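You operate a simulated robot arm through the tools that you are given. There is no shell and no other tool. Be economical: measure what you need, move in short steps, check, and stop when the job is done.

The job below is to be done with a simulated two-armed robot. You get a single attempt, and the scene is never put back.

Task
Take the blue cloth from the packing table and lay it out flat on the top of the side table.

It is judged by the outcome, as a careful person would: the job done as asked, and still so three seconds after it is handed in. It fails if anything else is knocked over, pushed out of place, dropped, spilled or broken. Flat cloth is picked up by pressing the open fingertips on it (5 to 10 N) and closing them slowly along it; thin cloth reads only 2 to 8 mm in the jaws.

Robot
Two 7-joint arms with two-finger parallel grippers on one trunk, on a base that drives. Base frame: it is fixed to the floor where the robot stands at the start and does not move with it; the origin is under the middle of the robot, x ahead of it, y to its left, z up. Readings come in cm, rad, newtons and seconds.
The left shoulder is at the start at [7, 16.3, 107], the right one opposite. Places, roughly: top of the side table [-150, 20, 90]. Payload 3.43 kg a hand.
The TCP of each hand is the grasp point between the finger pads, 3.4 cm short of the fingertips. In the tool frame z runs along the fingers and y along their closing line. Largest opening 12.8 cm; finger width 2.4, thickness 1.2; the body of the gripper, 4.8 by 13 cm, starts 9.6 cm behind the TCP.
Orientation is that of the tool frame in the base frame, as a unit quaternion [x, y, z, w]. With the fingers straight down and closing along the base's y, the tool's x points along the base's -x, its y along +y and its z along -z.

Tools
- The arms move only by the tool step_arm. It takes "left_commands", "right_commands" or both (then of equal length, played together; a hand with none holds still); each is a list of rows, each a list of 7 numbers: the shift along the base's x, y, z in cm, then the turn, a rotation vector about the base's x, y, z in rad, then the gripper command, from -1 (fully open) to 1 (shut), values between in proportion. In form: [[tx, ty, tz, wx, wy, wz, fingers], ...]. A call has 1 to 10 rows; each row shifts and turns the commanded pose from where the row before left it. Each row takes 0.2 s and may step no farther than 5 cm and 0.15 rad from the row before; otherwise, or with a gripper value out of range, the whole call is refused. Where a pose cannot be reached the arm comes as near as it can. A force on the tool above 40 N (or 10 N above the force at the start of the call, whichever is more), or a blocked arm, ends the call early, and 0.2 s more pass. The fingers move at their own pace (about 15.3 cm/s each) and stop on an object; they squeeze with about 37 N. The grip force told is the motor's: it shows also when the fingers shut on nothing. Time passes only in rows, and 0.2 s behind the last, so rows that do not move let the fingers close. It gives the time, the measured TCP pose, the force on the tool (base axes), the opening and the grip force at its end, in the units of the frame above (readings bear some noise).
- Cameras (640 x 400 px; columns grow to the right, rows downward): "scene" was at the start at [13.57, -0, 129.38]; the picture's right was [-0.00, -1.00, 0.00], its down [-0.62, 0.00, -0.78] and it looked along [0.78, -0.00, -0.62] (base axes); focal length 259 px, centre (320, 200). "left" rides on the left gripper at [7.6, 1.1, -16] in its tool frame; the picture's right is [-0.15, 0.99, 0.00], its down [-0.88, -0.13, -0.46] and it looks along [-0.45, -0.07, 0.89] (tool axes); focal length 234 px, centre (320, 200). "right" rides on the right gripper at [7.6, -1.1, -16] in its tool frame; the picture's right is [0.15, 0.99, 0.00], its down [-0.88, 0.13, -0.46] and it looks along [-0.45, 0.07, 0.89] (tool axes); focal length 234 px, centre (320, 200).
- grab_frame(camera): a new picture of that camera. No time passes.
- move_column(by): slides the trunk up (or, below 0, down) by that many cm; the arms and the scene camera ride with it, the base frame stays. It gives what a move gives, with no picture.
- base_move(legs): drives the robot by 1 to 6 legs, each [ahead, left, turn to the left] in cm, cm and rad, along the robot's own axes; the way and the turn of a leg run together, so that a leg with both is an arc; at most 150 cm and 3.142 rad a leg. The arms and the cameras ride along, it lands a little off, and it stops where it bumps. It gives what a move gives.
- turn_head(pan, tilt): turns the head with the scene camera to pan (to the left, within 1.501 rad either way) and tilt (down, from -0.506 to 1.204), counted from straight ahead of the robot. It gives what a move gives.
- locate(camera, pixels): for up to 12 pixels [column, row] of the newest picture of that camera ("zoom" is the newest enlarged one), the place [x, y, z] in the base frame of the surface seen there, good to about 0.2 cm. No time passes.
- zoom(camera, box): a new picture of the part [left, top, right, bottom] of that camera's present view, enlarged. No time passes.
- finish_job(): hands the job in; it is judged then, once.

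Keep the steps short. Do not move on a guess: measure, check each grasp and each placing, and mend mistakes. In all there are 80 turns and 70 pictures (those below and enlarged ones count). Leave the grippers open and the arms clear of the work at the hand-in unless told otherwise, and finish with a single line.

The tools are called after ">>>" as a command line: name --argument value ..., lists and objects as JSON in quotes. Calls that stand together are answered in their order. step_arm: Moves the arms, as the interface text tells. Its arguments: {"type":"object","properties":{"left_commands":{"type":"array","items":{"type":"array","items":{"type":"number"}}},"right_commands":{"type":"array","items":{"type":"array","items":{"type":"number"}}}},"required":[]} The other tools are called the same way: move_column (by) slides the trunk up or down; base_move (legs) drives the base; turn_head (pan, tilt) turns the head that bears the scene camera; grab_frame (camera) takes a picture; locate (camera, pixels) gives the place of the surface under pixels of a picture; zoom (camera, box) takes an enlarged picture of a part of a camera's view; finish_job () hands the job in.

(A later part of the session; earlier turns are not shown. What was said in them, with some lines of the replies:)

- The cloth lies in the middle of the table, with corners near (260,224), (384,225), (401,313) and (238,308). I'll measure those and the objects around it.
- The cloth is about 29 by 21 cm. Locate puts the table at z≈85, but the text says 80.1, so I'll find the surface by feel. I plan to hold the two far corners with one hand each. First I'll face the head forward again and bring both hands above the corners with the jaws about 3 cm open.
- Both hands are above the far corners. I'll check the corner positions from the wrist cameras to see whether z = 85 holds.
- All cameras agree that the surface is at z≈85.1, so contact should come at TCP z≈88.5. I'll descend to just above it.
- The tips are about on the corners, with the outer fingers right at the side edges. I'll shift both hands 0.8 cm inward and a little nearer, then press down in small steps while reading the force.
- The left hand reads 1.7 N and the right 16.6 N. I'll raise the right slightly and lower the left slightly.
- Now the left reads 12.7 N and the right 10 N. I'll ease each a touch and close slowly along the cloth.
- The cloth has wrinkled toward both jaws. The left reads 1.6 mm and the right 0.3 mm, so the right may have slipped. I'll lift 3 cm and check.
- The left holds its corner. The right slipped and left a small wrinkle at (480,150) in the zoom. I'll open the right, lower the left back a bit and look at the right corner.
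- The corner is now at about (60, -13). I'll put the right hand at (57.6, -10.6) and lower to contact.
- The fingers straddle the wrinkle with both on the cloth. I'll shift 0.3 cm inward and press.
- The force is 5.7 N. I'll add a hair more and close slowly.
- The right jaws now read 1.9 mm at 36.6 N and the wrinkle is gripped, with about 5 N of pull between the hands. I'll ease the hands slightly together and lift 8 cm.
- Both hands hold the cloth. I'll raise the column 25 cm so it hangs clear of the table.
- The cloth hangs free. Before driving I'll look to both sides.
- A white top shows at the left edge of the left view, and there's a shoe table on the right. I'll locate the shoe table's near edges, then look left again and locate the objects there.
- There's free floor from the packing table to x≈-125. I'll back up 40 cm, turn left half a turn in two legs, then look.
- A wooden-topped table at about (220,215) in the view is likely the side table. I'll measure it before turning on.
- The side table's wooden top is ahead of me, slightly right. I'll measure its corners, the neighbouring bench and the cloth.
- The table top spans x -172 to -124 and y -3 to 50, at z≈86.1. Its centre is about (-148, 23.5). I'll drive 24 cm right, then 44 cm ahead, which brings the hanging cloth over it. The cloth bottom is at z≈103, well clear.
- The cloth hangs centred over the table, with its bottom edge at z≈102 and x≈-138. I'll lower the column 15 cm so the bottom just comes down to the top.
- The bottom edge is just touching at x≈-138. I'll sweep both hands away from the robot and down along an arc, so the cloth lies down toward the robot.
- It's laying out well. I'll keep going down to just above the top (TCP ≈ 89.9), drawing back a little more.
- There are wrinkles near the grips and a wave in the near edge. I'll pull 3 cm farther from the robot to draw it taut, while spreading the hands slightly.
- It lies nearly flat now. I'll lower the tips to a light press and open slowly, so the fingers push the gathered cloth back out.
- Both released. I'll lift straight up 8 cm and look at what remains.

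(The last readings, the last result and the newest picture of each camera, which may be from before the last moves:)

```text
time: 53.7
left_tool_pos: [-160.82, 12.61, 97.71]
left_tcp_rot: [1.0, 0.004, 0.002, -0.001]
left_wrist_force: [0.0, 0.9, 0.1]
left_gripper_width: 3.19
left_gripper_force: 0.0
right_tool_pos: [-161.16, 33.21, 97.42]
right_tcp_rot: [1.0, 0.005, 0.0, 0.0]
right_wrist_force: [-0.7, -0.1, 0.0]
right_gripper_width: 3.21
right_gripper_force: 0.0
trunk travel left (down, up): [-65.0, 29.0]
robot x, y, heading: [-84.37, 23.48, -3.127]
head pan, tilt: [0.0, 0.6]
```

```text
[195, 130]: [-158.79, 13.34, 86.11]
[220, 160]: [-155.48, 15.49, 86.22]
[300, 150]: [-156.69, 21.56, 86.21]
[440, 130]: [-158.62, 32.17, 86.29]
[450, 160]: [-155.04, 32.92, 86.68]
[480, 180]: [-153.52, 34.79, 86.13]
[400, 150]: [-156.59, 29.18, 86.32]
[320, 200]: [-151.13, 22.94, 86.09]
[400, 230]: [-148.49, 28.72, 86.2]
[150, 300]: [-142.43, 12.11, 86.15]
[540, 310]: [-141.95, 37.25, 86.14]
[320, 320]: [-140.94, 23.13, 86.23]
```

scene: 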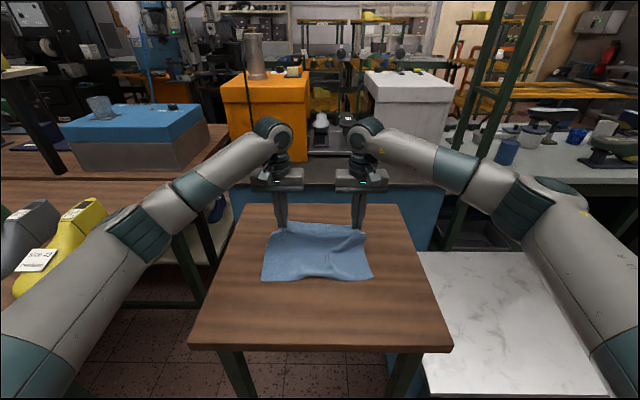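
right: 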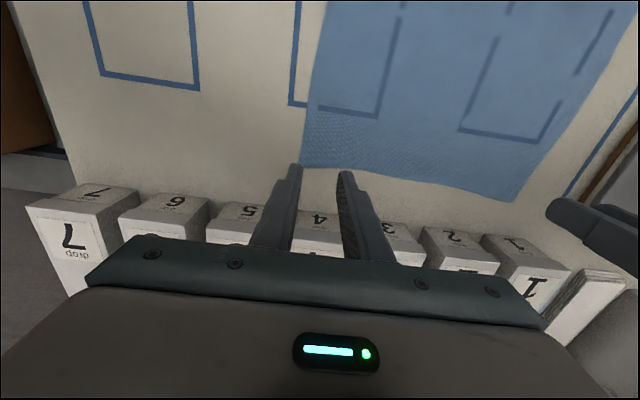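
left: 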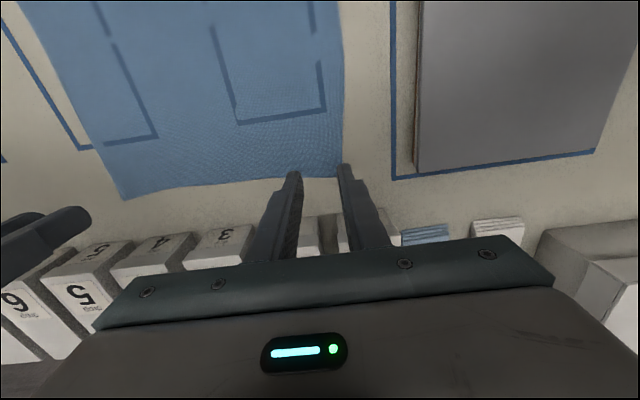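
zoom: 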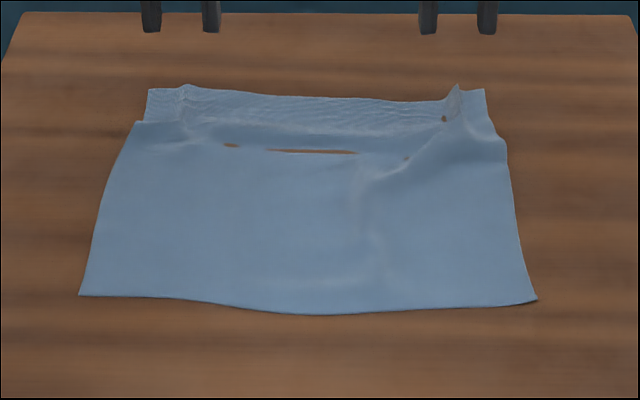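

It's mostly flat, with a small ridge at the far right corner (457,95) and a slight pleat at the far left (140,122). I'll look closer with the wrist cameras and measure the far edge.

>>> locate --camera "zoom" --pixels '[[151, 92], [186, 88], [183, 105], [140, 122], [300, 98], [455, 90], [452, 105], [482, 92], [503, 145], [465, 115], [82, 294], [534, 299]]'

>>> grab_frame --camera "left"

>>> grab_frame --camera "right"

```text
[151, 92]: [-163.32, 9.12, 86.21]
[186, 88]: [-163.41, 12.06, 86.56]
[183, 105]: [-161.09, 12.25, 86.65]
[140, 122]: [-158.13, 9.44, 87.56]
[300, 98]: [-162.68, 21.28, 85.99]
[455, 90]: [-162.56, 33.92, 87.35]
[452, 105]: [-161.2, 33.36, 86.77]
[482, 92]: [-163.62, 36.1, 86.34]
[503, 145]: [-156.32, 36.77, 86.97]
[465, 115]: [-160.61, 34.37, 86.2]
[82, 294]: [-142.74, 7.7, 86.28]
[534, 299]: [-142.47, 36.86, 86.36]
```

```text
42 pictures are left
```

left: 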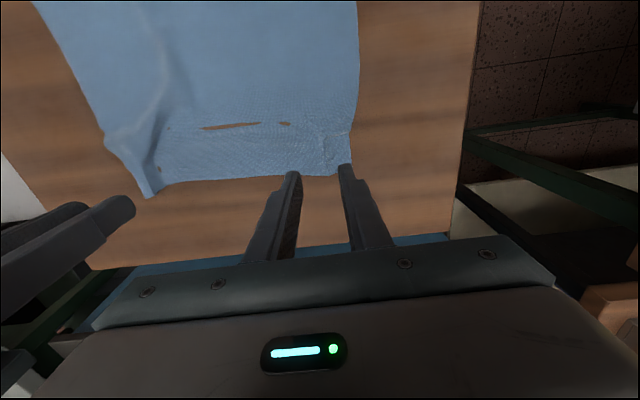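

```text
41 pictures are left
```

right: 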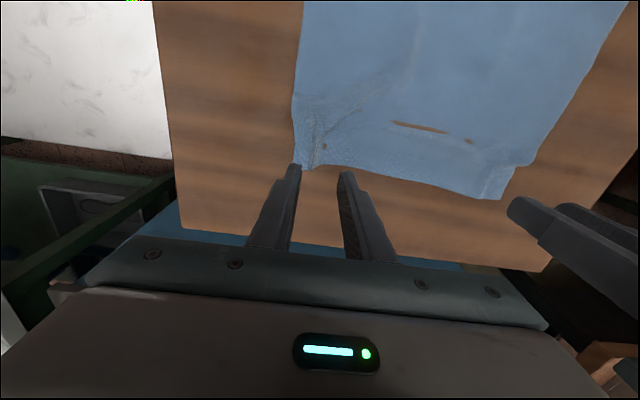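

The remaining defects are ridges about 1 cm high just inside the two far corners. I'll close the jaws, press lightly on each far corner outside its ridge and drag outward to open them. First I'll go to just above contact.

>>> step_arm --left_commands '[[-0.2, -1, 0, 0, 0, 0, 1], [-0.2, -1, 0, 0, 0, 0, 1], [0, 0, -2.5, 0, 0, 0, 1], [0, 0, -2.5, 0, 0, 0, 1], [0, 0, -2, 0, 0, 0, 1], [0, 0, -0.6, 0, 0, 0, 1], [0, 0, 0, 0, 0, 0, 1]]' --right_commands '[[-0.2, 1, 0, 0, 0, 0, 1], [-0.2, 1, 0, 0, 0, 0, 1], [0, 0, -2.5, 0, 0, 0, 1], [0, 0, -2.5, 0, 0, 0, 1], [0, 0, -2, 0, 0, 0, 1], [0, 0, -0.4, 0, 0, 0, 1], [0, 0, 0, 0, 0, 0, 1]]'

>>> zoom --camera "scene" --box '[240, 200, 400, 300]'

```text
time: 55.3
left_tool_pos: [-161.19, 10.58, 90.0]
left_tcp_rot: [1.0, 0.005, 0.0, 0.0]
left_wrist_force: [0.8, -0.4, -0.8]
left_gripper_width: 0.01
left_gripper_force: 32.8
right_tool_pos: [-161.42, 35.13, 90.07]
right_tcp_rot: [1.0, 0.005, 0.0, 0.0]
right_wrist_force: [0.4, 0.4, -0.4]
right_gripper_width: 0.0
right_gripper_force: 33.0
trunk travel left (down, up): [-65.0, 29.0]
robot x, y, heading: [-84.26, 23.73, -3.133]
head pan, tilt: [0.0, 0.6]
```

```text
4.00 times, centred on (320, 250) of scene
```

zoom: 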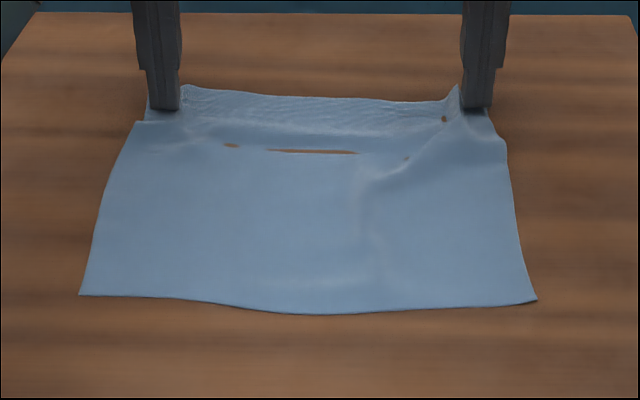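

Both tips sit on the corner flaps, outside the ridges. I'll press gently.

>>> step_arm --left_commands '[[0, 0, -0.35, 0, 0, 0, 1], [0, 0, -0.13, 0, 0, 0, 1], [0, 0, 0, 0, 0, 0, 1]]' --right_commands '[[0, 0, -0.4, 0, 0, 0, 1], [0, 0, -0.13, 0, 0, 0, 1], [0, 0, 0, 0, 0, 0, 1]]'

```text
time: 56.1
left_tool_pos: [-161.27, 10.73, 89.6]
left_tcp_rot: [1.0, 0.004, -0.001, 0.0]
left_wrist_force: [-1.2, -0.3, 2.3]
left_gripper_width: 0.0
left_gripper_force: 32.8
right_tool_pos: [-161.43, 35.21, 89.68]
right_tcp_rot: [1.0, 0.004, 0.0, 0.0]
right_wrist_force: [-0.3, -0.5, -0.2]
right_gripper_width: 0.0
right_gripper_force: 33.2
trunk travel left (down, up): [-65.0, 29.0]
robot x, y, heading: [-84.81, 23.4, -3.134]
head pan, tilt: [0.0, 0.6]
```

>>> step_arm --left_commands '[[0, 0, -0.04, 0, 0, 0, 1], [0, 0, 0, 0, 0, 0, 1]]' --right_commands '[[0, 0, -0.13, 0, 0, 0, 1], [0, 0, 0, 0, 0, 0, 1]]'

```text
time: 56.7
left_tool_pos: [-161.21, 10.76, 89.63]
left_tcp_rot: [1.0, 0.004, -0.001, 0.001]
left_wrist_force: [-0.9, 1.2, 4.8]
left_gripper_width: 0.0
left_gripper_force: 32.5
right_tool_pos: [-161.4, 35.27, 89.59]
right_tcp_rot: [1.0, 0.005, -0.001, 0.0]
right_wrist_force: [0.0, -0.5, 2.0]
right_gripper_width: 0.01
right_gripper_force: 33.1
trunk travel left (down, up): [-65.0, 29.0]
robot x, y, heading: [-84.08, 23.48, -3.132]
head pan, tilt: [0.0, 0.6]
```

The tips read about 5 N and 2 N. I'll press the right a hair more and drag both outward by 2 cm and slightly away.

>>> step_arm --left_commands '[[0, 0, 0, 0, 0, 0, 1], [-0.1, -0.4, 0, 0, 0, 0, 1], [-0.1, -0.4, 0, 0, 0, 0, 1], [-0.1, -0.4, 0, 0, 0, 0, 1], [-0.1, -0.4, 0, 0, 0, 0, 1], [-0.1, -0.4, 0, 0, 0, 0, 1], [0, 0, 0, 0, 0, 0, 1]]' --right_commands '[[0, 0, -0.05, 0, 0, 0, 1], [-0.1, 0.4, 0, 0, 0, 0, 1], [-0.1, 0.4, 0, 0, 0, 0, 1], [-0.1, 0.4, 0, 0, 0, 0, 1], [-0.1, 0.4, 0, 0, 0, 0, 1], [-0.1, 0.4, 0, 0, 0, 0, 1], [0, 0, 0, 0, 0, 0, 1]]'

>>> zoom --camera "scene" --box '[240, 200, 400, 300]'

```text
time: 58.3
left_tool_pos: [-161.66, 8.68, 89.63]
left_tcp_rot: [1.0, 0.004, 0.0, 0.0]
left_wrist_force: [0.8, 2.9, 3.5]
left_gripper_width: 0.02
left_gripper_force: 33.3
right_tool_pos: [-161.9, 37.22, 89.52]
right_tcp_rot: [1.0, 0.005, 0.0, 0.0]
right_wrist_force: [0.9, -2.2, 1.8]
right_gripper_width: 0.0
right_gripper_force: 33.3
trunk travel left (down, up): [-65.0, 29.0]
robot x, y, heading: [-84.22, 23.5, -3.137]
head pan, tilt: [0.0, 0.6]
```

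```text
4.00 times, centred on (320, 250) of scene
```

zoom: 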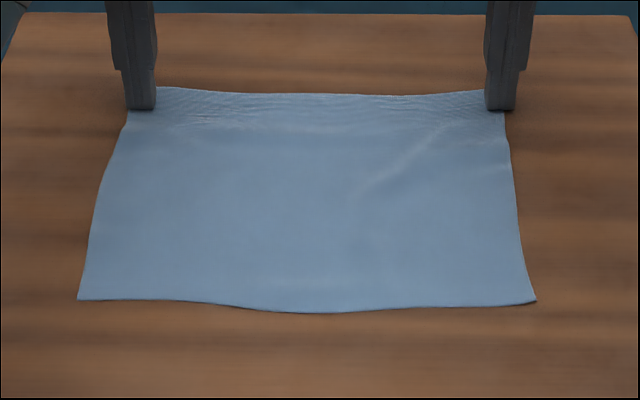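

That worked: the ridges opened and the cloth is now very flat. I'll lift both hands straight up, open them and check.

>>> step_arm --left_commands '[[0, 0, 0.5, 0, 0, 0, 1], [0, 0, 2, 0, 0, 0, 1], [0, 0, 3, 0, 0, 0, 1], [0, 0, 4, 0, 0, 0, 0], [0, 0, 4, 0, 0, 0, -1], [0, 0, 0, 0, 0, 0, -1]]' --right_commands '[[0, 0, 0.5, 0, 0, 0, 1], [0, 0, 2, 0, 0, 0, 1], [0, 0, 3, 0, 0, 0, 1], [0, 0, 4, 0, 0, 0, 0], [0, 0, 4, 0, 0, 0, -1], [0, 0, 0, 0, 0, 0, -1]]'

>>> zoom --camera "scene" --box '[240, 200, 400, 300]'

>>> locate --camera "zoom" --pixels '[[140, 95], [170, 95], [200, 130], [300, 100], [400, 160], [430, 140], [480, 95], [500, 100], [505, 150], [320, 300], [84, 296], [530, 298]]'

```text
time: 59.7
left_tool_pos: [-161.91, 8.6, 102.69]
left_tcp_rot: [1.0, 0.005, 0.001, 0.0]
left_wrist_force: [0.2, -0.4, 0.1]
left_gripper_width: 12.81
left_gripper_force: 0.1
right_tool_pos: [-162.23, 37.15, 102.8]
right_tcp_rot: [1.0, 0.006, 0.001, 0.0]
right_wrist_force: [-0.3, -0.7, -0.1]
right_gripper_width: 12.81
right_gripper_force: 0.0
trunk travel left (down, up): [-65.0, 29.0]
robot x, y, heading: [-84.72, 24.0, -3.134]
head pan, tilt: [0.0, 0.6]
```

```text
4.00 times, centred on (320, 250) of scene
```

zoom: 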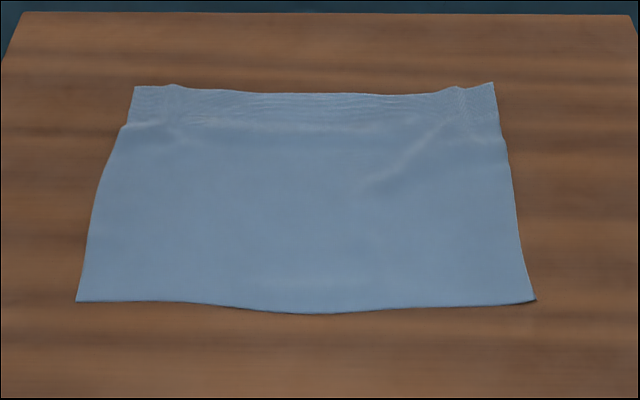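

```text
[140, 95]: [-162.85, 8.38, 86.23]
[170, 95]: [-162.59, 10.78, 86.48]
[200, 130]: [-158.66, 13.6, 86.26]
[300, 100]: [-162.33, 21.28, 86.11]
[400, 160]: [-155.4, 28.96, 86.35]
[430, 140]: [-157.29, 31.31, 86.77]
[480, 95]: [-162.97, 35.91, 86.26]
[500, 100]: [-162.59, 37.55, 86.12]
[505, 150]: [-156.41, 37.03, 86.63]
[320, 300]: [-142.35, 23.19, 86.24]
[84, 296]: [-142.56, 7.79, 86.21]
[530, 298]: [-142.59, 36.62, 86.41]
```

The cloth lies flat at its full size, about 21 by 29 cm, well inside the table top. Its height is uniform to about 0.6 cm. I'll raise the column, back off and take a last look.

>>> move_column --by 10

>>> base_move --legs '[[-30, 0, 0]]'

>>> grab_frame --camera "scene"

```text
time: 61.1
left_tool_pos: [-161.92, 8.63, 112.84]
left_tcp_rot: [1.0, 0.004, -0.001, 0.0]
left_wrist_force: [1.2, -0.4, 0.1]
left_gripper_width: 12.8
left_gripper_force: 0.1
right_tool_pos: [-162.08, 37.21, 112.89]
right_tcp_rot: [1.0, 0.005, 0.0, 0.0]
right_wrist_force: [-0.1, -0.5, 0.2]
right_gripper_width: 12.82
right_gripper_force: 0.1
trunk travel left (down, up): [-75.0, 19.0]
robot x, y, heading: [-84.36, 23.63, -3.13]
head pan, tilt: [0.0, 0.6]
```

```text
time: 63.1
left_tool_pos: [-131.69, 8.58, 112.69]
left_tcp_rot: [1.0, 0.008, 0.001, 0.001]
left_wrist_force: [-0.4, 0.7, 0.9]
left_gripper_width: 12.8
left_gripper_force: 0.0
right_tool_pos: [-132.22, 37.1, 112.82]
right_tcp_rot: [1.0, 0.008, 0.001, 0.001]
right_wrist_force: [-0.7, -0.7, -0.6]
right_gripper_width: 12.81
right_gripper_force: 0.1
trunk travel left (down, up): [-75.0, 19.0]
robot x, y, heading: [-54.26, 24.16, -3.126]
head pan, tilt: [0.0, 0.6]
```

```text
37 pictures are left
```

scene: 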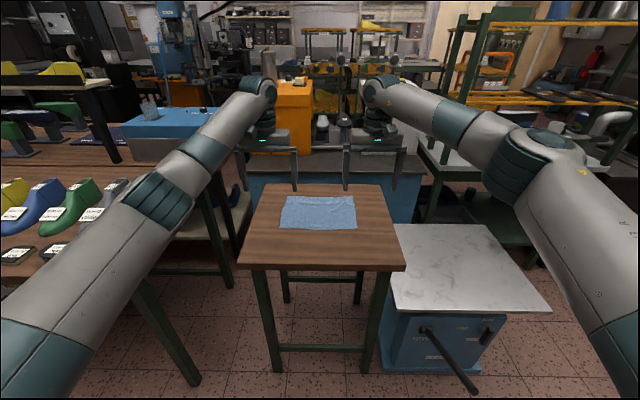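

The cloth is flat on the side table, the hands are clear and open, and nothing in view has been disturbed. I'll hand in.

>>> finish_job

```text
The job is handed in.
```

The blue cloth lies flat on top of the side table, with both grippers open and clear.
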